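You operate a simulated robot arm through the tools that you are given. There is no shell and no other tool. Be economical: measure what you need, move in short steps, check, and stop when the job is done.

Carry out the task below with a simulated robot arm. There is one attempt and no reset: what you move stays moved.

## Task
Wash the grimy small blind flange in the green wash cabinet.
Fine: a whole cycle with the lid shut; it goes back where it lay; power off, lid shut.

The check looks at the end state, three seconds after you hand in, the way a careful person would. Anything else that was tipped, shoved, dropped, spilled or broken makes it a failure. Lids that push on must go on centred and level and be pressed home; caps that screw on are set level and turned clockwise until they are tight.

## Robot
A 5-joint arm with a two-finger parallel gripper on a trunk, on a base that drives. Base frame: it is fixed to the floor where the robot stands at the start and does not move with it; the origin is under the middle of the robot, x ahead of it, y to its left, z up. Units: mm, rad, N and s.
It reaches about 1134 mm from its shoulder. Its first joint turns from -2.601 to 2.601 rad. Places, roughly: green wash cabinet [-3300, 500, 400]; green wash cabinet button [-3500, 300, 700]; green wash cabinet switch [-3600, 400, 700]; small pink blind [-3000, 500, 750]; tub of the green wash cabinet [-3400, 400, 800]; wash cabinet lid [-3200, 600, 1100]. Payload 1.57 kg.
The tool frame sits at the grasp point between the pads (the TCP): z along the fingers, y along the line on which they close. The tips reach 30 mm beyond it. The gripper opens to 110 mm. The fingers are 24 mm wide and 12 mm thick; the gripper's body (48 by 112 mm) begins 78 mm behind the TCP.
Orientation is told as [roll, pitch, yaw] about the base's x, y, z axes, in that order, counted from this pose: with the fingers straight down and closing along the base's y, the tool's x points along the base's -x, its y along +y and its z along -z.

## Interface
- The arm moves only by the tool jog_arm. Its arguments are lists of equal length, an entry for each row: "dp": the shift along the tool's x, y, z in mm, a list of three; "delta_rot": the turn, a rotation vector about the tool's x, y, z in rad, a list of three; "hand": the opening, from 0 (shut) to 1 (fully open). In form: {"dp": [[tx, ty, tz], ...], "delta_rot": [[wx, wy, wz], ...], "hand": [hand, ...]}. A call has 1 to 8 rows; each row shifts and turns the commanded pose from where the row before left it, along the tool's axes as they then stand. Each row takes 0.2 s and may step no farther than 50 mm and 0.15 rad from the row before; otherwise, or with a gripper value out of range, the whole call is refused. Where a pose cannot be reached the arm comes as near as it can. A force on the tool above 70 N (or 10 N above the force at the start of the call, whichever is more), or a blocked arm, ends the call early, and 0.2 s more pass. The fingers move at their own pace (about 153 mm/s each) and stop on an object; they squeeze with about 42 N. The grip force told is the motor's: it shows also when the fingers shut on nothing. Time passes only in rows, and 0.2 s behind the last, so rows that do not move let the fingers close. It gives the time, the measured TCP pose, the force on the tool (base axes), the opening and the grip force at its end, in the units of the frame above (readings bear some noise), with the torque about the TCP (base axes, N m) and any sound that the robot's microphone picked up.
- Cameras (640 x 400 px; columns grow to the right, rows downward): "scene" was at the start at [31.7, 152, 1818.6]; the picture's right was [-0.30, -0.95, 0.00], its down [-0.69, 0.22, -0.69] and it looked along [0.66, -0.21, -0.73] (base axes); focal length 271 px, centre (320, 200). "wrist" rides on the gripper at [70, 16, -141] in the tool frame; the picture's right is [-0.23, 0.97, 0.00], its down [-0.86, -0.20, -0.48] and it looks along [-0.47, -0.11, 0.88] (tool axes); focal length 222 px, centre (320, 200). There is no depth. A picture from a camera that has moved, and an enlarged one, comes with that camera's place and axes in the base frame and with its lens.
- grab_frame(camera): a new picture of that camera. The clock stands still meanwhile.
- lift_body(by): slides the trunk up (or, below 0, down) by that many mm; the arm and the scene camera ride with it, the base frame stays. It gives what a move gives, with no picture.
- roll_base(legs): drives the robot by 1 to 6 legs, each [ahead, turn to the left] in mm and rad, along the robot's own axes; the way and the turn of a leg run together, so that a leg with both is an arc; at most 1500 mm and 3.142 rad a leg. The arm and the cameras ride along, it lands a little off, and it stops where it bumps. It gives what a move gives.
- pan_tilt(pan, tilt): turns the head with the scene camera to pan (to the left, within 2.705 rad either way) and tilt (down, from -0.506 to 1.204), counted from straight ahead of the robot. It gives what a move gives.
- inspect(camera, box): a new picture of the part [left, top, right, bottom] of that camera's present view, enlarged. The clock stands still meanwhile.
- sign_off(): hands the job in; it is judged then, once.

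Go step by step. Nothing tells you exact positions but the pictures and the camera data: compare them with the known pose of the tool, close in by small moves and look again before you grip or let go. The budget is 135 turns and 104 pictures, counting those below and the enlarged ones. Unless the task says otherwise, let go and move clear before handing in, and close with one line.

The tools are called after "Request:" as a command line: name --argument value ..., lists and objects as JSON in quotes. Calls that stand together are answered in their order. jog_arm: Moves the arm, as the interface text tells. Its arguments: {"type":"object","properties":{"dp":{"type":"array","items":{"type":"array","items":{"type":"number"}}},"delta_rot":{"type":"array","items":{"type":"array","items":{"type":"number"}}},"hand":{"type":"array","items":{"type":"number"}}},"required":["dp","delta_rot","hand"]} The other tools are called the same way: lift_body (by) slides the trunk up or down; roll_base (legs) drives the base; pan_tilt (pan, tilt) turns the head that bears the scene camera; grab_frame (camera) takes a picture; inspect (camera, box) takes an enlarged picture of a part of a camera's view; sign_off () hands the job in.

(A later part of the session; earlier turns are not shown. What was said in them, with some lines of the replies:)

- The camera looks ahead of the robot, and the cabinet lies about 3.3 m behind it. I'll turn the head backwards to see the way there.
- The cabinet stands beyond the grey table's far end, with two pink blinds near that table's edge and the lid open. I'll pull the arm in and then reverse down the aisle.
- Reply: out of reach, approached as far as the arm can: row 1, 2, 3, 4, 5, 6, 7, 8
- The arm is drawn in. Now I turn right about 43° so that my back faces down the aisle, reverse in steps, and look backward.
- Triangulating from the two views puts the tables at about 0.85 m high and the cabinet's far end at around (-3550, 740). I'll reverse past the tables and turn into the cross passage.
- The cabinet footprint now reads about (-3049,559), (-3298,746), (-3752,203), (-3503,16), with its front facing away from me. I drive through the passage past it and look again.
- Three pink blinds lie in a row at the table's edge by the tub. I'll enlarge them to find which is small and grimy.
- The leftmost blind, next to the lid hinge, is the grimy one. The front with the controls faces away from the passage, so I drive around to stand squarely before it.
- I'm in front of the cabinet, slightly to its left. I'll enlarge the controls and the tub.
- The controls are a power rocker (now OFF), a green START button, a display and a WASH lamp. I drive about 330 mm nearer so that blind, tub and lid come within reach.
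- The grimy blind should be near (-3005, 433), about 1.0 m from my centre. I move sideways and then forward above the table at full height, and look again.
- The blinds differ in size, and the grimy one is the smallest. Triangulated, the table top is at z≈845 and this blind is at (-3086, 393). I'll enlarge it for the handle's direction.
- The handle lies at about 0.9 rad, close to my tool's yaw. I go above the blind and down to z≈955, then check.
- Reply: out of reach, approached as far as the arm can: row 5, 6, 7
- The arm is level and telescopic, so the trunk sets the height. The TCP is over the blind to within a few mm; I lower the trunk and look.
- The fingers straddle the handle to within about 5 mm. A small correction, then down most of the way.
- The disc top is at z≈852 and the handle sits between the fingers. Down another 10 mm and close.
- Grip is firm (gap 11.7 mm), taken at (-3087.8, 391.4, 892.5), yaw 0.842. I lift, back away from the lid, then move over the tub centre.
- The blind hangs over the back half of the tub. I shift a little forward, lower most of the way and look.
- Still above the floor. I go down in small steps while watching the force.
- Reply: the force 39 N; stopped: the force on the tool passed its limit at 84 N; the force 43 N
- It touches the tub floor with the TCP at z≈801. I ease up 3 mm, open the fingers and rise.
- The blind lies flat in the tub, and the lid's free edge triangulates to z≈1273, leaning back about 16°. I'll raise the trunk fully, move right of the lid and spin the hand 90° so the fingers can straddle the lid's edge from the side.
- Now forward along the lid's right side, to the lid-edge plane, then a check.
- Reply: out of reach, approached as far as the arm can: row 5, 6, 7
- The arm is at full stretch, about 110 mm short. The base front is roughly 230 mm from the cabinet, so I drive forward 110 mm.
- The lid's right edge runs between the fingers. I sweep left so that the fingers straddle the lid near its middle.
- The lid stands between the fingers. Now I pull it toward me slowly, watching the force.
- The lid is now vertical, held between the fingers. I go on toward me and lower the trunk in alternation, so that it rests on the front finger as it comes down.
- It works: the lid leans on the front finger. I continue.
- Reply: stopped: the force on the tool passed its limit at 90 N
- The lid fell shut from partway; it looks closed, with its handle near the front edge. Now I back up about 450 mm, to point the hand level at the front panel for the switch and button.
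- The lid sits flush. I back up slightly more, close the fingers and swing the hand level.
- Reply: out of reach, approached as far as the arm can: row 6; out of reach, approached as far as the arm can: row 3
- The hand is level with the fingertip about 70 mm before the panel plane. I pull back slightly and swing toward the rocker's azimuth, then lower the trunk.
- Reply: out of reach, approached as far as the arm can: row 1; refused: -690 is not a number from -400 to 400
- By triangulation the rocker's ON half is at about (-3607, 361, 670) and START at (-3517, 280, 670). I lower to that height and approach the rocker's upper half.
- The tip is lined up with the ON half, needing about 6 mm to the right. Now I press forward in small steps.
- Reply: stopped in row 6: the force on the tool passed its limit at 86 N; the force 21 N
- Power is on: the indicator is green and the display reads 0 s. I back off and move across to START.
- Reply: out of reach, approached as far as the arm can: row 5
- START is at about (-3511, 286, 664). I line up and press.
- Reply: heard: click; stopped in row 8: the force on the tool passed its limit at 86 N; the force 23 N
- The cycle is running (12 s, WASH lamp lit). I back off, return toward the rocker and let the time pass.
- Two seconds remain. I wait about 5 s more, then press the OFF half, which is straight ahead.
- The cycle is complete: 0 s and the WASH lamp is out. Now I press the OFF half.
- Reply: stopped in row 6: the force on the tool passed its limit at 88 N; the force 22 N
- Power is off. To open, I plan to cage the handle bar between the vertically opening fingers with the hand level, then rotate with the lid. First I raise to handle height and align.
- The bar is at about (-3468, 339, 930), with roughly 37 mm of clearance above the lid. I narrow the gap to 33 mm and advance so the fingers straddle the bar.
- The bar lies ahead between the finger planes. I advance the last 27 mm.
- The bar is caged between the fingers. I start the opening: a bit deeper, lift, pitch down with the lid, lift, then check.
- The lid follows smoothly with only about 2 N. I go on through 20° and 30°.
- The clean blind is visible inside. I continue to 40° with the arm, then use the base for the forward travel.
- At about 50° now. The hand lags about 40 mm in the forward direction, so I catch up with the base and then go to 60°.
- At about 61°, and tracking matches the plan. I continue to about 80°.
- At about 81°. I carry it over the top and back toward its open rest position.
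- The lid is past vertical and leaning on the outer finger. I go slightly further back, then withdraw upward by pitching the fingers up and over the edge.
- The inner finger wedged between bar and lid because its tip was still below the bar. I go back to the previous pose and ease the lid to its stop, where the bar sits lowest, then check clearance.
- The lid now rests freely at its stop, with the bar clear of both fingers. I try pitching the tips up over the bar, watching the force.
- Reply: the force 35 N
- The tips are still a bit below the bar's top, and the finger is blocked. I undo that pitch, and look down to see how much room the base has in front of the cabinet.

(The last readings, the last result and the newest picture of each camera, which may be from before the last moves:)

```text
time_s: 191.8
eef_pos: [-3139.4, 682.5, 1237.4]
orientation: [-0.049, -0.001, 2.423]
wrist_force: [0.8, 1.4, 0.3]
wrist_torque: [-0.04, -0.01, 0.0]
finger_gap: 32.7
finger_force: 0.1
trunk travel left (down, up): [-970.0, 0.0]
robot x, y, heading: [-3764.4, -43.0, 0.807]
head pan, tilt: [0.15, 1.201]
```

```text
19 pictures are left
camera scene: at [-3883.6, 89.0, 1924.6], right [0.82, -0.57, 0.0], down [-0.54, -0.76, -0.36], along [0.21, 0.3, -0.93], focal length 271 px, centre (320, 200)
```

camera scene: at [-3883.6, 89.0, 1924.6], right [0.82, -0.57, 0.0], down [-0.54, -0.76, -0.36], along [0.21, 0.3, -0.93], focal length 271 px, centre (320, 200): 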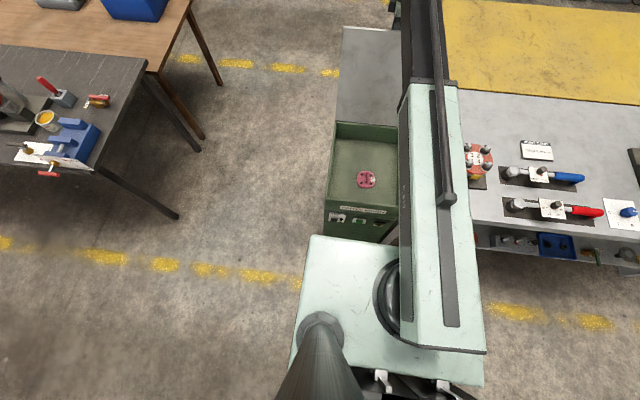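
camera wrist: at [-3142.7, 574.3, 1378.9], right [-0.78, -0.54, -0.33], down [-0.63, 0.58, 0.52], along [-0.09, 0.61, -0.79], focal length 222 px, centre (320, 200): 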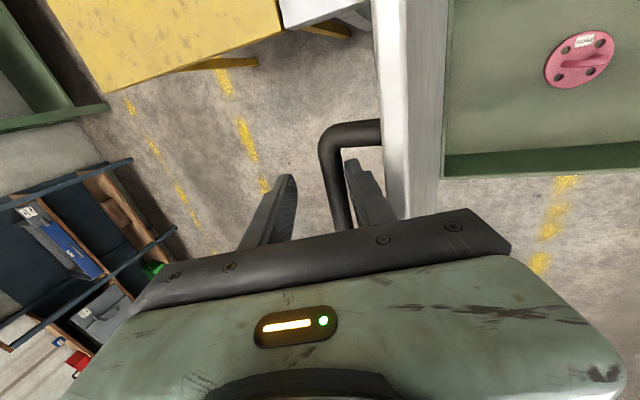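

The hand is at full height and reach, so I need the fingers tilted back parallel to the lid to raise the tips. An earlier wrist view puts the base front about 265 mm ahead of centre, leaving roughly 130 mm of room, so I tilt back while edging forward in small steps.

Request:
jog_arm --dp '[[0, 11.8, -0.3], [0, 11.8, -0.3]]' --delta_rot '[[-0.05, 0, 0], [-0.05, 0, 0]]' --hand '[0.3, 0.3]'

Request:
roll_base --legs '[[27, 0]]'

Request:
jog_arm --dp '[[0, 11.8, -0.3], [0, 11.8, -0.3]]' --delta_rot '[[-0.05, 0, 0], [-0.05, 0, 0]]' --hand '[0.3, 0.3]'

Request:
roll_base --legs '[[27, 0]]'

Request:
jog_arm --dp '[[0, 11.8, -0.3], [0, 11.8, -0.3]]' --delta_rot '[[-0.05, 0, 0], [-0.05, 0, 0]]' --hand '[0.3, 0.3]'

Request:
roll_base --legs '[[27, 0]]'

Request:
inspect --camera "wrist" --box '[220, 90, 640, 370]'

```text
time_s: 192.4
eef_pos: [-3156.0, 665.3, 1236.6]
orientation: [0.049, 0.0, 2.425]
wrist_force: [-0.8, 0.1, 0.9]
wrist_torque: [-0.01, 0.02, -0.03]
finger_gap: 32.8
finger_force: 0.0
trunk travel left (down, up): [-970.0, 0.0]
robot x, y, heading: [-3758.1, -38.1, 0.805]
head pan, tilt: [0.15, 1.201]
```

```text
time_s: 193.2
eef_pos: [-3134.7, 686.8, 1236.1]
orientation: [0.051, 0.0, 2.425]
wrist_force: [0.4, 1.0, -0.9]
wrist_torque: [-0.04, 0.02, -0.02]
finger_gap: 32.5
finger_force: 0.0
trunk travel left (down, up): [-970.0, 0.0]
robot x, y, heading: [-3739.6, -23.3, 0.805]
head pan, tilt: [0.15, 1.201]
```

```text
time_s: 193.8
eef_pos: [-3150.2, 666.3, 1239.9]
orientation: [0.148, -0.001, 2.423]
wrist_force: [-0.3, 0.4, 0.0]
wrist_torque: [0.01, 0.03, -0.01]
finger_gap: 33.2
finger_force: 0.2
trunk travel left (down, up): [-970.0, 0.0]
robot x, y, heading: [-3742.5, -23.1, 0.809]
head pan, tilt: [0.15, 1.201]
```

```text
time_s: 194.7
eef_pos: [-3130.6, 689.2, 1239.6]
orientation: [0.149, -0.001, 2.424]
wrist_force: [0.5, 0.2, -0.5]
wrist_torque: [-0.01, 0.01, -0.01]
finger_gap: 32.9
finger_force: 0.1
trunk travel left (down, up): [-970.0, 0.0]
robot x, y, heading: [-3724.4, -2.4, 0.804]
head pan, tilt: [0.15, 1.201]
```

```text
time_s: 195.3
eef_pos: [-3145.7, 670.7, 1244.2]
orientation: [0.25, 0.001, 2.424]
wrist_force: [0.6, 0.0, 0.1]
wrist_torque: [0.02, 0.0, 0.01]
finger_gap: 33.3
finger_force: 0.2
trunk travel left (down, up): [-970.0, 0.0]
robot x, y, heading: [-3726.8, -3.7, 0.806]
head pan, tilt: [0.15, 1.201]
```

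```text
time_s: 196.1
eef_pos: [-3125.4, 691.4, 1243.3]
orientation: [0.249, -0.001, 2.425]
wrist_force: [0.1, -0.4, -0.2]
wrist_torque: [-0.05, 0.04, 0.01]
finger_gap: 32.9
finger_force: 0.1
trunk travel left (down, up): [-970.0, 0.0]
robot x, y, heading: [-3705.3, 14.9, 0.809]
head pan, tilt: [0.15, 1.201]
```

```text
1.43 times, centred on (430, 230) of wrist
camera zoom: at [-3062.2, 661.0, 1382.8], right [-0.79, -0.56, 0.24], down [-0.44, 0.8, 0.41], along [-0.42, 0.22, -0.88], focal length 317 px, centre (163, 157)
```

zoom: 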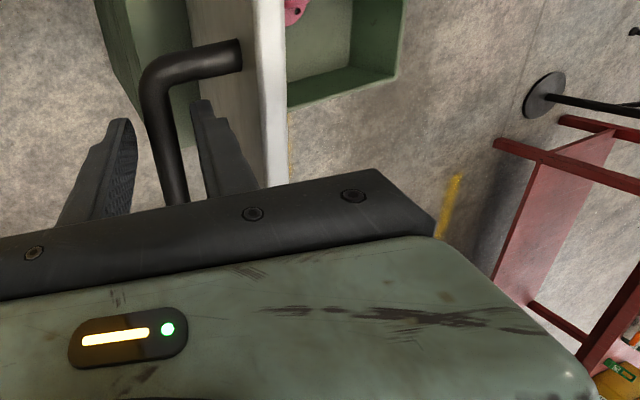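

Tip height is now about 1214. One more small step of the same, then I test a sideways slide to the right: if the tips are above the handle they will pass it.

Request:
jog_arm --dp '[[0, 11.8, -0.3], [0, 11.8, -0.3]]' --delta_rot '[[-0.05, 0, 0], [-0.05, 0, 0]]' --hand '[0.3, 0.3]'

Request:
roll_base --legs '[[20, 0]]'

Request:
jog_arm --dp '[[10, 0, 0], [10, 0, 0], [10, 0, 0]]' --delta_rot '[[0, -0.0036, 0.01], [0, -0.0036, 0.01], [0, -0.0036, 0.01]]' --hand '[0.3, 0.3, 0.3]'

Request:
inspect --camera "wrist" --box '[220, 90, 460, 250]'

```text
time_s: 196.7
eef_pos: [-3142.6, 673.0, 1251.6]
orientation: [0.349, 0.001, 2.424]
wrist_force: [-0.4, 0.2, 0.8]
wrist_torque: [0.02, -0.03, 0.02]
finger_gap: 33.7
finger_force: 0.0
trunk travel left (down, up): [-970.0, 0.0]
robot x, y, heading: [-3704.0, 17.8, 0.812]
head pan, tilt: [0.15, 1.201]
```

```text
time_s: 197.5
eef_pos: [-3126.3, 689.5, 1249.7]
orientation: [0.349, -0.001, 2.423]
wrist_force: [1.5, 0.0, -1.2]
wrist_torque: [-0.05, 0.02, 0.01]
finger_gap: 33.0
finger_force: 0.0
trunk travel left (down, up): [-970.0, 0.0]
robot x, y, heading: [-3693.3, 27.1, 0.81]
head pan, tilt: [0.15, 1.201]
```

```text
time_s: 198.3
eef_pos: [-3119.1, 679.5, 1251.9]
orientation: [0.347, -0.011, 2.398]
wrist_force: [-51.6, 43.5, -3.2]
wrist_torque: [0.46, 1.31, -1.81]
finger_gap: 34.1
finger_force: 0.3
trunk travel left (down, up): [-970.0, 0.0]
robot x, y, heading: [-3690.5, 29.8, 0.81]
head pan, tilt: [0.15, 1.201]
```

```text
2.50 times, centred on (340, 170) of wrist
camera zoom: at [-3045.2, 656.7, 1387.8], right [-0.78, -0.52, 0.33], down [-0.39, 0.83, 0.39], along [-0.48, 0.18, -0.86], focal length 555 px, centre (270, 275)
```

zoom: 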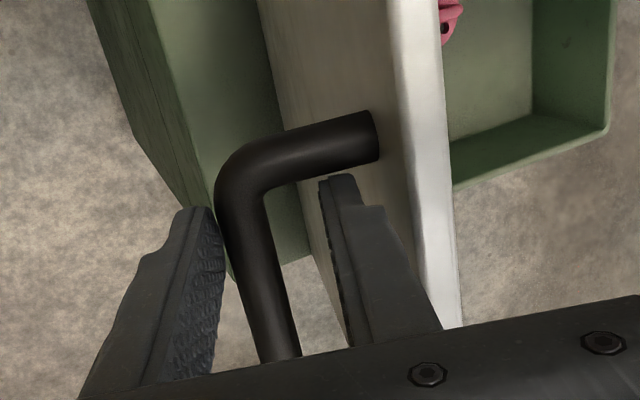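

The foot still blocks by a few millimetres (tips ≈1223, foot ≈1222). I move back to centre, open the fingers a bit so the lid can settle fully on its stop, tilt a little more with a 15 mm advance, and look.

Request:
jog_arm --dp '[[-10, 0, 0], [-10, 0, 0], [0, 0, 0]]' --delta_rot '[[0, 0.0036, -0.01], [0, 0.0036, -0.01], [0, 0, 0]]' --hand '[0.3, 0.3, 0.48]'

Request:
jog_arm --dp '[[0, 11.8, -0.3], [0, 11.8, -0.3]]' --delta_rot '[[-0.05, 0, 0], [-0.05, 0, 0]]' --hand '[0.48, 0.48]'

Request:
roll_base --legs '[[15, 0]]'

Request:
inspect --camera "wrist" --box '[220, 90, 460, 250]'

```text
time_s: 199.1
eef_pos: [-3119.5, 681.8, 1251.0]
orientation: [0.346, 0.004, 2.413]
wrist_force: [-2.4, 2.2, -0.9]
wrist_torque: [0.12, -0.02, -0.15]
finger_gap: 52.5
finger_force: 0.1
trunk travel left (down, up): [-970.0, 0.0]
robot x, y, heading: [-3689.3, 35.6, 0.804]
head pan, tilt: [0.15, 1.201]
```

```text
time_s: 199.7
eef_pos: [-3133.9, 665.9, 1258.2]
orientation: [0.441, -0.001, 2.415]
wrist_force: [0.9, 0.0, -1.0]
wrist_torque: [-0.03, -0.05, 0.0]
finger_gap: 52.2
finger_force: 0.0
trunk travel left (down, up): [-970.0, 0.0]
robot x, y, heading: [-3687.8, 32.2, 0.814]
head pan, tilt: [0.15, 1.201]
```

```text
time_s: 200.4
eef_pos: [-3122.9, 678.9, 1258.3]
orientation: [0.441, 0.001, 2.416]
wrist_force: [0.0, 0.6, -1.2]
wrist_torque: [-0.02, 0.01, -0.01]
finger_gap: 52.3
finger_force: 0.1
trunk travel left (down, up): [-970.0, 0.0]
robot x, y, heading: [-3682.6, 46.0, 0.809]
head pan, tilt: [0.15, 1.201]
```

```text
2.50 times, centred on (340, 170) of wrist
camera zoom: at [-3040.6, 667.3, 1392.2], right [-0.76, -0.51, 0.42], down [-0.38, 0.86, 0.35], along [-0.53, 0.1, -0.84], focal length 555 px, centre (270, 275)
```

zoom: 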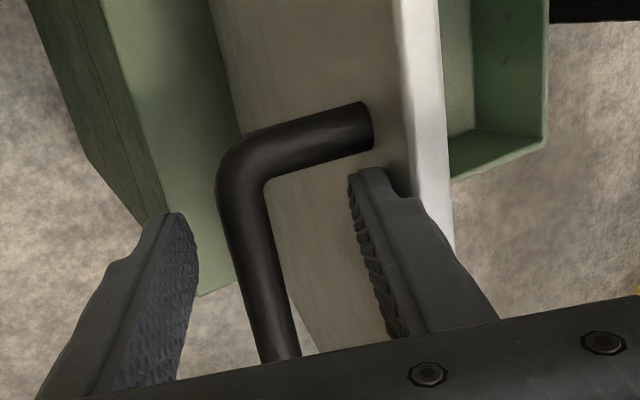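

The tips are now at about z 1231. I test the sideways slide again.

Request:
jog_arm --dp '[[10, 0, 0], [10, 0, 0], [10, 0, 0], [10, 0, 0]]' --delta_rot '[[0, -0.0045, 0.0095], [0, -0.0045, 0.0095], [0, -0.0045, 0.0095], [0, -0.0045, 0.0095]]' --hand '[0.48, 0.48, 0.48, 0.48]'

Request:
inspect --camera "wrist" --box '[220, 90, 460, 250]'

```text
time_s: 201.4
eef_pos: [-3090.7, 648.6, 1258.8]
orientation: [0.438, 0.001, 2.37]
wrist_force: [1.7, 0.3, -0.1]
wrist_torque: [0.06, 0.03, 0.03]
finger_gap: 52.4
finger_force: 0.0
trunk travel left (down, up): [-970.0, 0.0]
robot x, y, heading: [-3678.3, 45.2, 0.804]
head pan, tilt: [0.15, 1.201]
```

```text
2.50 times, centred on (340, 170) of wrist
camera zoom: at [-3009.8, 633.6, 1392.3], right [-0.78, -0.47, 0.41], down [-0.35, 0.87, 0.35], along [-0.52, 0.13, -0.84], focal length 555 px, centre (270, 275)
```

zoom: 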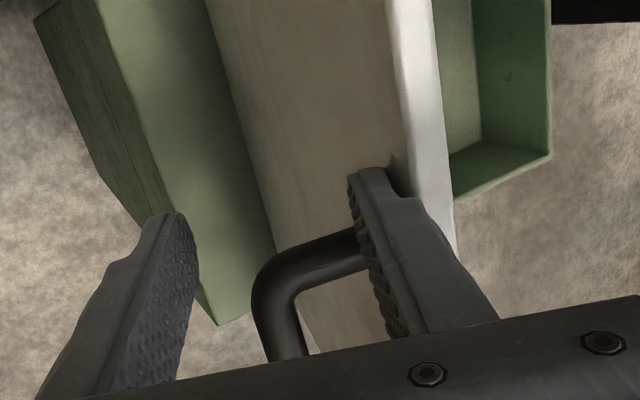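

It passes over the foot freely. I continue right until past the lid's side edge.

Request:
jog_arm --dp '[[20, 0, 0], [20, 0, 0], [20, 0, 0], [20, 0, 0], [20, 0, 0], [20, 0, 0], [20, 0, 0], [15, 0, 0]]' --delta_rot '[[0, -0.009, 0.019], [0, -0.009, 0.019], [0, -0.009, 0.019], [0, -0.009, 0.019], [0, -0.009, 0.019], [0, -0.009, 0.019], [0, -0.009, 0.019], [0, -0.007, 0.014]]' --hand '[0.48, 0.48, 0.48, 0.48, 0.48, 0.48, 0.48, 0.48]'

Request:
grab_frame --camera "wrist"

```text
time_s: 203.2
eef_pos: [-2993.5, 533.5, 1260.6]
orientation: [0.437, -0.002, 2.21]
wrist_force: [-1.0, -0.1, 0.0]
wrist_torque: [0.0, 0.02, -0.03]
finger_gap: 53.0
finger_force: 0.1
trunk travel left (down, up): [-970.0, 0.0]
robot x, y, heading: [-3678.0, 40.6, 0.808]
head pan, tilt: [0.15, 1.201]
```

```text
14 pictures are left
camera wrist: at [-2915.8, 504.1, 1393.2], right [-0.84, -0.34, 0.41], down [-0.2, 0.91, 0.35], along [-0.5, 0.21, -0.84], focal length 222 px, centre (320, 200)
```

wrist: 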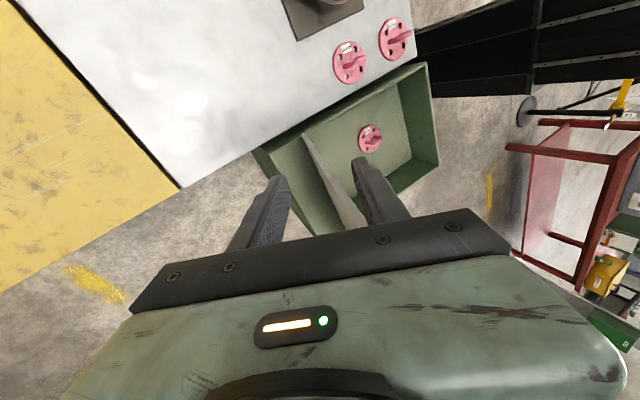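

The hand is clear of the lid, which stays open. I back the base 250 mm, bring the hand straight down-pointing, and spin it back to the earlier grasp yaw.

Request:
roll_base --legs '[[-260, 0]]'

Request:
jog_arm --dp '[[0, -35.3, -2.65], [0, -35.3, -2.65], [0, -32, -2.2]]' --delta_rot '[[0.15, 0, 0], [0.15, 0, 0], [0.137, 0, 0]]' --hand '[0.48, 0.48, 0.48]'

Request:
jog_arm --dp '[[0, 0, 0], [0, 0, 0], [0, 0, 0], [0, 0, 0], [0, 0, 0], [0, 0, 0], [0, 0, 0], [0, 0, 0]]' --delta_rot '[[0, 0, 0.15], [0, 0, 0.15], [0, 0, 0.15], [0, 0, 0.15], [0, 0, 0.15], [0, 0, 0.15], [0, 0, 0.15], [0, 0, 0.15]]' --hand '[0.5, 0.5, 0.5, 0.5, 0.5, 0.5, 0.5, 0.5]'

Request:
jog_arm --dp '[[0, 0, 0], [0, 0, 0]]' --delta_rot '[[0, 0, 0.1], [0, 0, 0.067]]' --hand '[0.5, 0.5]'

```text
time_s: 205.1
eef_pos: [-3171.8, 343.1, 1259.6]
orientation: [0.435, -0.002, 2.208]
wrist_force: [0.7, -0.1, 0.3]
wrist_torque: [0.02, 0.01, 0.01]
finger_gap: 52.9
finger_force: 0.0
trunk travel left (down, up): [-970.0, 0.0]
robot x, y, heading: [-3858.0, -144.0, 0.805]
head pan, tilt: [0.15, 1.201]
```

```text
time_s: 205.9
eef_pos: [-3091.2, 404.0, 1237.2]
orientation: [-0.002, -0.002, 2.208]
wrist_force: [0.1, -0.3, -0.2]
wrist_torque: [-0.03, 0.0, 0.03]
finger_gap: 52.9
finger_force: 0.1
trunk travel left (down, up): [-970.0, 0.0]
robot x, y, heading: [-3857.7, -145.8, 0.81]
head pan, tilt: [0.15, 1.201]
```

```text
time_s: 207.7
eef_pos: [-3090.5, 404.6, 1236.8]
orientation: [0.0, -0.001, 1.005]
wrist_force: [-0.1, -0.7, -0.3]
wrist_torque: [0.04, -0.01, 0.0]
finger_gap: 55.0
finger_force: 0.1
trunk travel left (down, up): [-970.0, 0.0]
robot x, y, heading: [-3860.1, -144.5, 0.804]
head pan, tilt: [0.15, 1.201]
```

```text
time_s: 208.3
eef_pos: [-3089.8, 404.2, 1235.8]
orientation: [0.003, -0.001, 0.84]
wrist_force: [0.3, -0.4, 0.7]
wrist_torque: [-0.02, -0.01, -0.02]
finger_gap: 55.1
finger_force: 0.0
trunk travel left (down, up): [-970.0, 0.0]
robot x, y, heading: [-3861.4, -147.8, 0.81]
head pan, tilt: [0.15, 1.201]
```

Next I move back and left, over where the blind lies in the tub, then lower.

Request:
jog_arm --dp '[[48, 0, 0], [48, 0, 0], [48, 0, 0], [49, 0, 0]]' --delta_rot '[[0, 0, 0], [0, 0, 0], [0, 0, 0], [0, 0, 0]]' --hand '[0.5, 0.5, 0.5, 0.5]'

Request:
jog_arm --dp '[[0, 46, 0], [0, 46, 0], [0, 46, 0], [0, 46, 0], [0, 45, 0]]' --delta_rot '[[0, 0, 0], [0, 0, 0], [0, 0, 0], [0, 0, 0], [0, 0, 0]]' --hand '[0.5, 0.5, 0.5, 0.5, 0.5]'

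Request:
lift_body --by -360

Request:
grab_frame --camera "wrist"

```text
time_s: 209.3
eef_pos: [-3219.7, 258.4, 1238.0]
orientation: [0.003, 0.001, 0.841]
wrist_force: [0.3, -0.8, 0.2]
wrist_torque: [0.01, -0.01, -0.02]
finger_gap: 55.1
finger_force: 0.1
trunk travel left (down, up): [-970.0, 0.0]
robot x, y, heading: [-3860.3, -142.5, 0.805]
head pan, tilt: [0.15, 1.201]
```

```text
time_s: 210.5
eef_pos: [-3391.6, 411.6, 1236.7]
orientation: [0.001, 0.001, 0.839]
wrist_force: [0.5, 1.0, -0.1]
wrist_torque: [-0.03, 0.0, 0.0]
finger_gap: 54.9
finger_force: 0.1
trunk travel left (down, up): [-970.0, 0.0]
robot x, y, heading: [-3859.2, -144.9, 0.807]
head pan, tilt: [0.15, 1.201]
```

```text
time_s: 214.0
eef_pos: [-3390.4, 412.1, 875.8]
orientation: [0.002, 0.001, 0.84]
wrist_force: [-0.3, 0.3, 0.9]
wrist_torque: [-0.01, 0.0, -0.01]
finger_gap: 54.7
finger_force: 0.1
trunk travel left (down, up): [-610.0, 360.0]
robot x, y, heading: [-3858.8, -142.8, 0.805]
head pan, tilt: [0.15, 1.201]
```

```text
13 pictures are left
camera wrist: at [-3449.7, 370.3, 1017.5], right [-0.57, 0.82, 0.0], down [0.72, 0.5, 0.48], along [0.39, 0.28, -0.88], focal length 222 px, centre (320, 200)
```

wrist: 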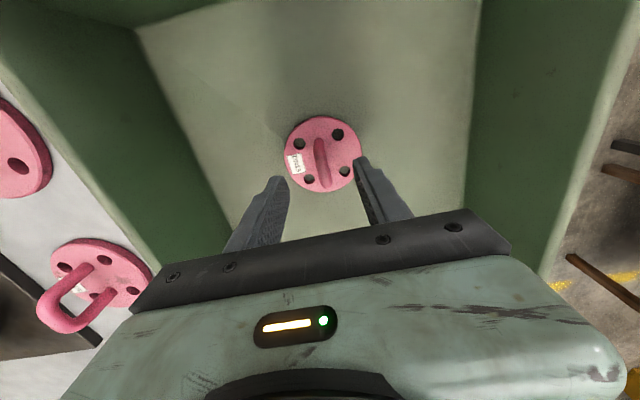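

The blind lies clean where I set it. A small correction, then I lower to the same grip height (801) and close.

Request:
jog_arm --dp '[[-4, 1, 0]]' --delta_rot '[[0, 0, 0]]' --hand '[0.5]'

Request:
lift_body --by -72

Request:
jog_arm --dp '[[0, 0, 0], [0, 0, 0], [0, 0, 0]]' --delta_rot '[[0, 0, 0], [0, 0, 0], [0, 0, 0]]' --hand '[0.25, 0, 0]'

Request:
lift_body --by 205

Request:
grab_frame --camera "wrist"

```text
time_s: 214.4
eef_pos: [-3388.0, 415.7, 877.3]
orientation: [0.002, 0.0, 0.841]
wrist_force: [0.0, -0.3, 0.3]
wrist_torque: [0.01, 0.03, 0.04]
finger_gap: 55.1
finger_force: 0.1
trunk travel left (down, up): [-610.0, 360.0]
robot x, y, heading: [-3860.3, -144.6, 0.804]
head pan, tilt: [0.15, 1.201]
```

```text
time_s: 215.5
eef_pos: [-3387.8, 414.9, 805.1]
orientation: [0.002, 0.001, 0.842]
wrist_force: [-0.6, -0.1, -0.2]
wrist_torque: [0.02, -0.02, -0.01]
finger_gap: 55.0
finger_force: 0.1
trunk travel left (down, up): [-538.0, 432.0]
robot x, y, heading: [-3856.9, -145.6, 0.808]
head pan, tilt: [0.15, 1.201]
```

```text
time_s: 216.3
eef_pos: [-3388.8, 415.0, 805.3]
orientation: [0.001, 0.001, 0.84]
wrist_force: [-0.2, 1.7, 2.8]
wrist_torque: [-0.17, -0.04, 0.05]
finger_gap: 11.6
finger_force: 29.0
trunk travel left (down, up): [-538.0, 432.0]
robot x, y, heading: [-3857.2, -147.3, 0.81]
head pan, tilt: [0.15, 1.201]
```

```text
time_s: 218.5
eef_pos: [-3387.5, 415.1, 1010.3]
orientation: [0.001, 0.0, 0.841]
wrist_force: [0.7, 0.5, -5.3]
wrist_torque: [-0.03, 0.02, 0.01]
finger_gap: 11.7
finger_force: 29.9
trunk travel left (down, up): [-743.0, 227.0]
robot x, y, heading: [-3861.0, -144.4, 0.806]
head pan, tilt: [0.15, 1.201]
```

```text
12 pictures are left
camera wrist: at [-3447.2, 374.7, 1150.1], right [-0.57, 0.82, 0.0], down [0.72, 0.5, 0.48], along [0.39, 0.28, -0.88], focal length 222 px, centre (320, 200)
```

wrist: 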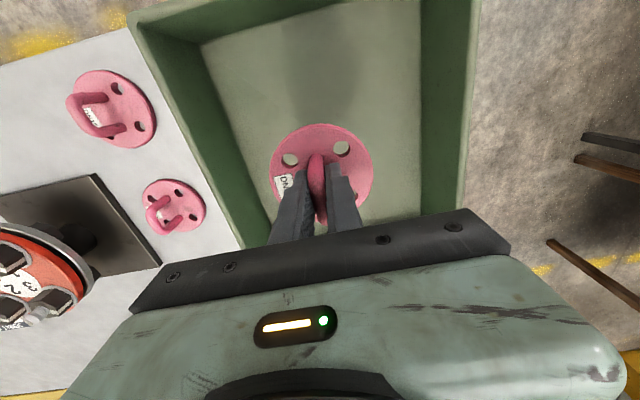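

The grip matches the first one, sitting about 4 mm lower on the fingers. I carry the blind back to its original spot: right first, then forward.

Request:
jog_arm --dp '[[0, -47.9, 0], [0, -47.9, 0], [0, -47.9, 0], [0, -47.9, 0], [0, -47.7, 0]]' --delta_rot '[[0, 0, 0], [0, 0, 0], [0, 0, 0], [0, 0, 0], [0, 0, 0]]' --hand '[0, 0, 0, 0, 0]'

Request:
jog_arm --dp '[[-45.6, 0, 0], [-45.6, 0, 0], [-45.6, 0, 0], [-45.7, 0, 0]]' --delta_rot '[[0, 0, 0], [0, 0, 0], [0, 0, 0], [0, 0, 0]]' --hand '[0, 0, 0, 0]'

Request:
lift_body --by -90

Request:
grab_frame --camera "wrist"

```text
time_s: 219.7
eef_pos: [-3209.7, 255.5, 1010.2]
orientation: [0.002, 0.0, 0.841]
wrist_force: [0.2, 1.2, -5.3]
wrist_torque: [-0.02, 0.02, 0.03]
finger_gap: 11.7
finger_force: 29.1
trunk travel left (down, up): [-743.0, 227.0]
robot x, y, heading: [-3855.3, -148.3, 0.81]
head pan, tilt: [0.15, 1.201]
```

```text
time_s: 220.7
eef_pos: [-3086.7, 390.7, 1008.9]
orientation: [0.002, 0.002, 0.841]
wrist_force: [0.4, -0.1, -5.8]
wrist_torque: [-0.02, 0.02, 0.02]
finger_gap: 11.5
finger_force: 29.6
trunk travel left (down, up): [-743.0, 227.0]
robot x, y, heading: [-3860.6, -144.9, 0.806]
head pan, tilt: [0.15, 1.201]
```

```text
time_s: 222.0
eef_pos: [-3087.7, 389.9, 918.9]
orientation: [0.0, 0.002, 0.841]
wrist_force: [-0.2, 0.4, -4.3]
wrist_torque: [0.01, 0.01, 0.04]
finger_gap: 11.8
finger_force: 28.9
trunk travel left (down, up): [-653.0, 317.0]
robot x, y, heading: [-3857.3, -144.7, 0.808]
head pan, tilt: [0.15, 1.201]
```

```text
11 pictures are left
camera wrist: at [-3147.0, 349.9, 1060.0], right [-0.57, 0.82, 0.0], down [0.72, 0.5, 0.48], along [0.39, 0.28, -0.88], focal length 222 px, centre (320, 200)
```

wrist: 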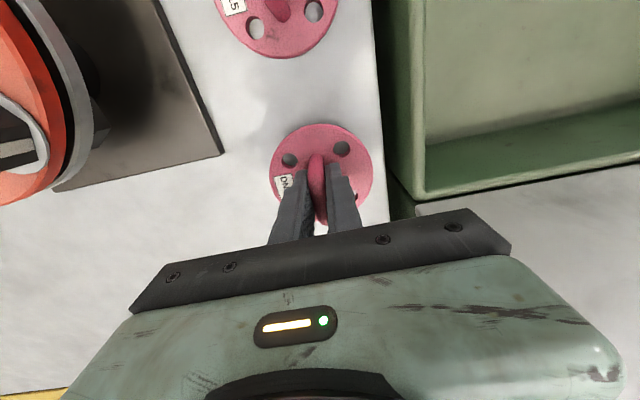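

Right over the old spot. Lowering to contact.

Request:
lift_body --by -19

Request:
lift_body --by -3

Request:
lift_body --by -2

```text
time_s: 222.6
eef_pos: [-3088.2, 390.4, 900.3]
orientation: [0.002, 0.001, 0.841]
wrist_force: [0.1, 0.9, -5.3]
wrist_torque: [-0.04, 0.01, -0.02]
finger_gap: 12.0
finger_force: 29.3
trunk travel left (down, up): [-634.0, 336.0]
robot x, y, heading: [-3863.1, -145.3, 0.807]
head pan, tilt: [0.15, 1.201]
```

```text
time_s: 223.1
eef_pos: [-3088.5, 390.7, 898.3]
orientation: [0.003, -0.001, 0.841]
wrist_force: [-1.4, -0.1, -4.8]
wrist_torque: [-0.04, -0.01, 0.03]
finger_gap: 11.7
finger_force: 29.3
trunk travel left (down, up): [-631.0, 339.0]
robot x, y, heading: [-3859.4, -141.9, 0.805]
head pan, tilt: [0.15, 1.201]
```

```text
time_s: 223.7
eef_pos: [-3087.1, 390.1, 895.9]
orientation: [0.001, 0.002, 0.841]
wrist_force: [0.1, 0.0, -4.7]
wrist_torque: [-0.02, 0.03, 0.0]
finger_gap: 11.6
finger_force: 29.0
trunk travel left (down, up): [-629.0, 341.0]
robot x, y, heading: [-3862.4, -143.0, 0.808]
head pan, tilt: [0.15, 1.201]
```

Request:
lift_body --by -2

Request:
lift_body --by -1.5

```text
time_s: 224.2
eef_pos: [-3088.3, 389.9, 894.7]
orientation: [0.001, -0.002, 0.842]
wrist_force: [6.6, 4.8, 16.6]
wrist_torque: [-0.46, 0.2, 0.06]
finger_gap: 11.7
finger_force: 29.0
trunk travel left (down, up): [-627.0, 343.0]
robot x, y, heading: [-3859.1, -140.2, 0.808]
head pan, tilt: [0.15, 1.201]
```

```text
time_s: 224.7
eef_pos: [-3089.7, 389.7, 893.4]
orientation: [0.003, -0.001, 0.841]
wrist_force: [6.6, 3.8, 24.7]
wrist_torque: [-0.15, -0.05, 0.15]
finger_gap: 11.8
finger_force: 28.9
trunk travel left (down, up): [-626.0, 344.0]
robot x, y, heading: [-3860.9, -142.7, 0.812]
head pan, tilt: [0.15, 1.201]
```

It touches down. I release and rise.

Request:
lift_body --by 1.5

Request:
jog_arm --dp '[[0, 0, 0], [0, 0, 0]]' --delta_rot '[[0, 0, 0], [0, 0, 0]]' --hand '[0.5, 0.5]'

Request:
lift_body --by 340

Request:
grab_frame --camera "wrist"

```text
time_s: 225.2
eef_pos: [-3089.4, 389.4, 894.2]
orientation: [0.002, 0.003, 0.84]
wrist_force: [-0.7, -1.9, 3.8]
wrist_torque: [0.11, -0.21, 0.01]
finger_gap: 11.9
finger_force: 29.1
trunk travel left (down, up): [-627.0, 343.0]
robot x, y, heading: [-3857.1, -145.2, 0.809]
head pan, tilt: [0.15, 1.201]
```

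```text
time_s: 225.8
eef_pos: [-3088.6, 389.4, 893.6]
orientation: [0.002, 0.0, 0.842]
wrist_force: [0.1, -1.2, -0.2]
wrist_torque: [-0.01, -0.02, 0.0]
finger_gap: 55.3
finger_force: 0.0
trunk travel left (down, up): [-627.0, 343.0]
robot x, y, heading: [-3861.2, -145.2, 0.808]
head pan, tilt: [0.15, 1.201]
```

```text
time_s: 229.1
eef_pos: [-3087.7, 390.2, 1234.1]
orientation: [0.0, 0.0, 0.842]
wrist_force: [-0.4, 0.1, 0.0]
wrist_torque: [0.05, 0.01, -0.06]
finger_gap: 54.9
finger_force: 0.0
trunk travel left (down, up): [-967.0, 3.0]
robot x, y, heading: [-3863.5, -142.2, 0.811]
head pan, tilt: [0.15, 1.201]
```

```text
10 pictures are left
camera wrist: at [-3147.2, 349.8, 1374.3], right [-0.57, 0.82, 0.0], down [0.72, 0.5, 0.48], along [0.39, 0.28, -0.88], focal length 222 px, centre (320, 200)
```

wrist: 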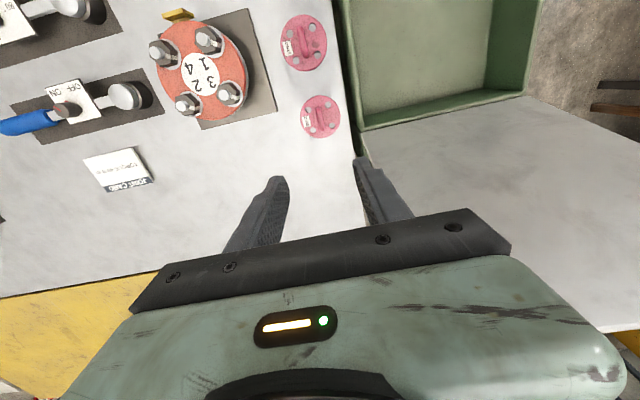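

The blind is back in its row. Now I close the lid as before: spin the hand 90°, drive forward beside the lid and straddle its edge.

Request:
jog_arm --dp '[[0, 0, 0], [0, 0, 0], [0, 0, 0], [0, 0, 0], [0, 0, 0], [0, 0, 0], [0, 0, 0], [0, 0, 0]]' --delta_rot '[[0, 0, -0.145], [0, 0, -0.145], [0, 0, -0.145], [0, 0, -0.145], [0, 0, -0.145], [0, 0, -0.145], [0, 0, -0.145], [0, 0, -0.145]]' --hand '[0.7, 0.9, 1, 1, 1, 1, 1, 1]'

Request:
jog_arm --dp '[[0, 0, 0], [0, 0, 0], [0, 0, 0]]' --delta_rot '[[0, 0, -0.135], [0, 0, -0.135], [0, 0, -0.13]]' --hand '[1, 1, 1]'

Request:
roll_base --legs '[[138, 0]]'

Request:
grab_frame --camera "wrist"

```text
time_s: 230.9
eef_pos: [-3087.3, 389.6, 1233.9]
orientation: [0.003, -0.002, 2.004]
wrist_force: [0.2, 0.1, 0.6]
wrist_torque: [0.02, -0.02, 0.01]
finger_gap: 109.9
finger_force: 0.1
trunk travel left (down, up): [-967.0, 3.0]
robot x, y, heading: [-3854.6, -147.2, 0.805]
head pan, tilt: [0.15, 1.201]
```

```text
time_s: 231.7
eef_pos: [-3087.7, 390.0, 1234.7]
orientation: [0.001, -0.003, 2.402]
wrist_force: [0.6, -0.3, 0.3]
wrist_torque: [0.03, -0.01, -0.02]
finger_gap: 110.3
finger_force: 0.1
trunk travel left (down, up): [-967.0, 3.0]
robot x, y, heading: [-3862.1, -145.3, 0.805]
head pan, tilt: [0.15, 1.201]
```

```text
time_s: 233.0
eef_pos: [-2992.3, 489.9, 1232.6]
orientation: [0.002, -0.001, 2.398]
wrist_force: [-0.2, 0.1, 0.1]
wrist_torque: [-0.03, 0.0, 0.01]
finger_gap: 110.2
finger_force: 0.0
trunk travel left (down, up): [-967.0, 3.0]
robot x, y, heading: [-3765.9, -46.4, 0.807]
head pan, tilt: [0.15, 1.201]
```

```text
9 pictures are left
camera wrist: at [-2952.7, 431.5, 1373.2], right [-0.82, -0.57, 0.0], down [-0.5, 0.72, 0.48], along [-0.27, 0.39, -0.88], focal length 222 px, centre (320, 200)
```

wrist: 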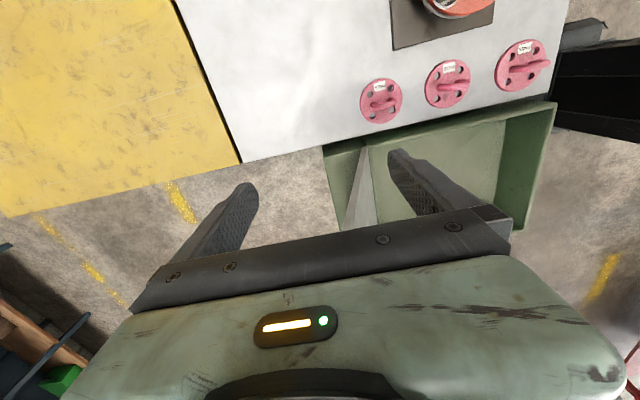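

Same geometry as the first time. I sweep left to straddle the lid near its right side, staying off the handle, and pull it up past vertical.

Request:
jog_arm --dp '[[-36, 0, 0], [-36, 0, 0], [-36, 0, 0], [-34, 0, 0]]' --delta_rot '[[0, 0, 0], [0, 0, 0], [0, 0, 0], [0, 0, 0]]' --hand '[1, 1, 1, 1]'

Request:
jog_arm --dp '[[0, 25, 0], [0, 25, 0], [0, 20, 0], [0, 20, 0], [0, 20, 0], [0, 20, 0]]' --delta_rot '[[0, 0, 0], [0, 0, 0], [0, 0, 0], [0, 0, 0], [0, 0, 0], [0, 0, 0]]' --hand '[1, 1, 1, 1, 1, 1]'

Request:
jog_arm --dp '[[0, 20, 0], [0, 20, 0], [0, 18, 0], [0, 18, 0], [0, 18, 0]]' --delta_rot '[[0, 0, 0], [0, 0, 0], [0, 0, 0], [0, 0, 0], [0, 0, 0]]' --hand '[1, 1, 1, 1, 1]'

Request:
grab_frame --camera "wrist"

```text
time_s: 234.0
eef_pos: [-3098.9, 585.2, 1233.0]
orientation: [0.0, -0.002, 2.401]
wrist_force: [0.1, 0.1, -0.1]
wrist_torque: [0.0, -0.01, -0.01]
finger_gap: 109.7
finger_force: 0.1
trunk travel left (down, up): [-967.0, 3.0]
robot x, y, heading: [-3764.0, -45.4, 0.806]
head pan, tilt: [0.15, 1.201]
```

```text
time_s: 234.8
eef_pos: [-3140.9, 540.0, 1237.7]
orientation: [-0.012, 0.0, 2.399]
wrist_force: [-3.4, -4.4, 1.5]
wrist_torque: [0.31, -0.34, -0.03]
finger_gap: 109.9
finger_force: 0.1
trunk travel left (down, up): [-967.0, 3.0]
robot x, y, heading: [-3762.6, -42.2, 0.804]
head pan, tilt: [0.15, 1.201]
stopped in row 3: the force on the tool passed its limit at 84 N (the readings are from after the stop); the commanded pose is now the measured one
```

```text
time_s: 236.0
eef_pos: [-3202.7, 471.8, 1234.1]
orientation: [-0.008, 0.0, 2.4]
wrist_force: [-0.1, -0.3, 0.5]
wrist_torque: [0.0, 0.0, 0.01]
finger_gap: 109.9
finger_force: 0.1
trunk travel left (down, up): [-967.0, 3.0]
robot x, y, heading: [-3758.0, -46.7, 0.81]
head pan, tilt: [0.15, 1.201]
```

```text
8 pictures are left
camera wrist: at [-3163.7, 412.9, 1374.4], right [-0.83, -0.56, -0.01], down [-0.5, 0.72, 0.48], along [-0.27, 0.4, -0.88], focal length 222 px, centre (320, 200)
```

wrist: 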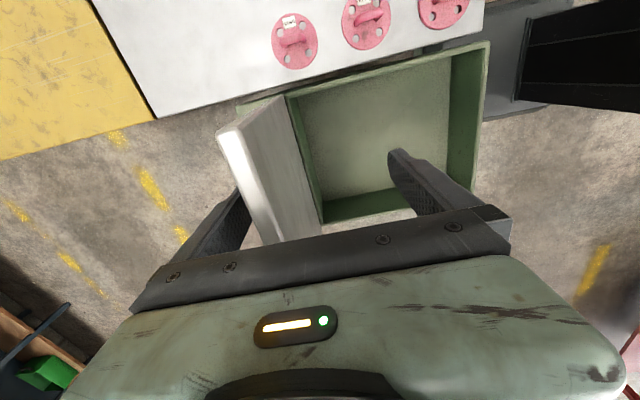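

The lid is near vertical after a brief bump. I go on past vertical.

Request:
jog_arm --dp '[[0, 15, 0], [0, 15, 0], [0, 15, 0], [0, 15, 0], [0, 12, 0]]' --delta_rot '[[0, 0, 0], [0, 0, 0], [0, 0, 0], [0, 0, 0], [0, 0, 0]]' --hand '[1, 1, 1, 1, 1]'

Request:
grab_frame --camera "wrist"

```text
time_s: 237.2
eef_pos: [-3251.4, 419.4, 1235.3]
orientation: [-0.009, 0.0, 2.402]
wrist_force: [-1.6, -1.1, 0.0]
wrist_torque: [-0.01, 0.04, 0.03]
finger_gap: 109.8
finger_force: 0.0
trunk travel left (down, up): [-967.0, 3.0]
robot x, y, heading: [-3763.0, -43.7, 0.807]
head pan, tilt: [0.15, 1.201]
```

```text
7 pictures are left
camera wrist: at [-3211.9, 359.7, 1374.4], right [-0.82, -0.57, -0.01], down [-0.5, 0.72, 0.48], along [-0.27, 0.4, -0.88], focal length 222 px, centre (320, 200)
```

wrist: 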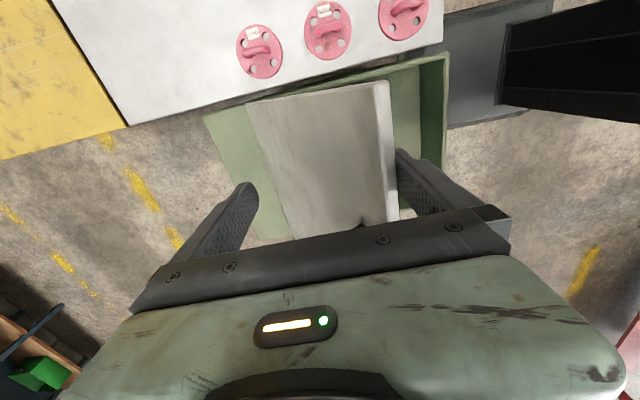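

It leans on the front finger again. I draw it on toward me as in the first closing.

Request:
jog_arm --dp '[[0, 12, 0], [0, 12, 0], [0, 12, 0], [0, 12, 0], [0, 12, 0], [0, 12, 0], [0, 12, 0]]' --delta_rot '[[0, 0, 0], [0, 0, 0], [0, 0, 0], [0, 0, 0], [0, 0, 0], [0, 0, 0], [0, 0, 0]]' --hand '[1, 1, 1, 1, 1, 1, 1]'

Request:
grab_frame --camera "wrist"

```text
time_s: 238.8
eef_pos: [-3306.4, 357.6, 1234.6]
orientation: [-0.009, 0.001, 2.399]
wrist_force: [0.0, 0.0, 0.1]
wrist_torque: [-0.01, 0.01, 0.0]
finger_gap: 110.0
finger_force: 0.1
trunk travel left (down, up): [-967.0, 3.0]
robot x, y, heading: [-3762.0, -43.1, 0.81]
head pan, tilt: [0.15, 1.201]
```

```text
6 pictures are left
camera wrist: at [-3267.5, 298.3, 1374.3], right [-0.83, -0.56, -0.01], down [-0.5, 0.72, 0.48], along [-0.27, 0.4, -0.88], focal length 222 px, centre (320, 200)
```

wrist: 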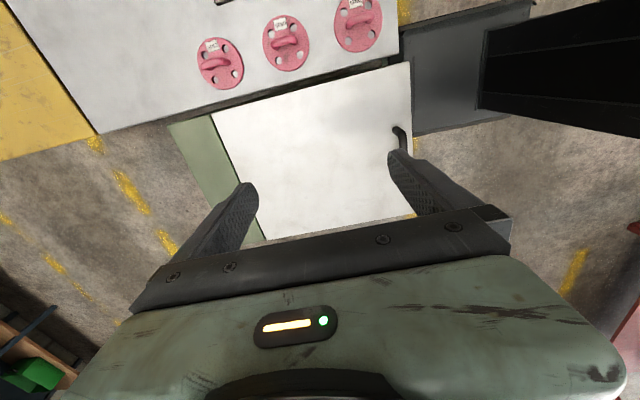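

The lid has come down shut. I back away and check everything from a distance.

Request:
roll_base --legs '[[-480, 0]]'

Request:
pan_tilt --pan -0.1 --tilt 0.8

Request:
inspect --camera "scene" --box '[270, 110, 470, 270]'

```text
time_s: 241.7
eef_pos: [-3640.7, 10.3, 1235.5]
orientation: [-0.007, 0.0, 2.401]
wrist_force: [-0.4, -0.6, 1.1]
wrist_torque: [0.0, -0.01, 0.01]
finger_gap: 110.0
finger_force: 0.0
trunk travel left (down, up): [-967.0, 3.0]
robot x, y, heading: [-4097.8, -394.7, 0.808]
head pan, tilt: [0.15, 1.201]
```

```text
time_s: 242.5
eef_pos: [-3640.3, 9.2, 1233.7]
orientation: [-0.008, 0.0, 2.4]
wrist_force: [0.5, 0.6, 0.0]
wrist_torque: [-0.01, 0.02, 0.03]
finger_gap: 109.9
finger_force: 0.0
trunk travel left (down, up): [-967.0, 3.0]
robot x, y, heading: [-4099.1, -394.1, 0.806]
head pan, tilt: [-0.099, 0.799]
```

```text
2.50 times, centred on (370, 190) of scene
camera zoom: at [-4190.9, -255.6, 1949.2], right [0.65, -0.76, 0.0], down [-0.55, -0.47, -0.7], along [0.53, 0.45, -0.72], focal length 678 px, centre (195, 225)
```

zoom: 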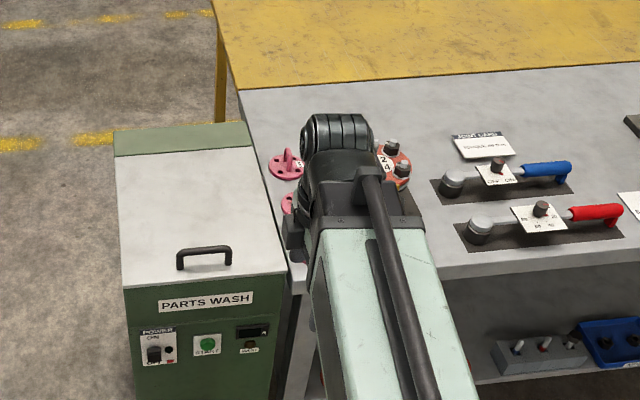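

The lid is shut flush, the power shows OFF, the clean blind is back in its place in the row, and the robot stands clear. I'm handing in now.

Request:
sign_off

```text
The job is handed in.
```

The small blind flange went through one full wash cycle with the lid shut and is back where it lay, clean; the power is off and the lid is shut.
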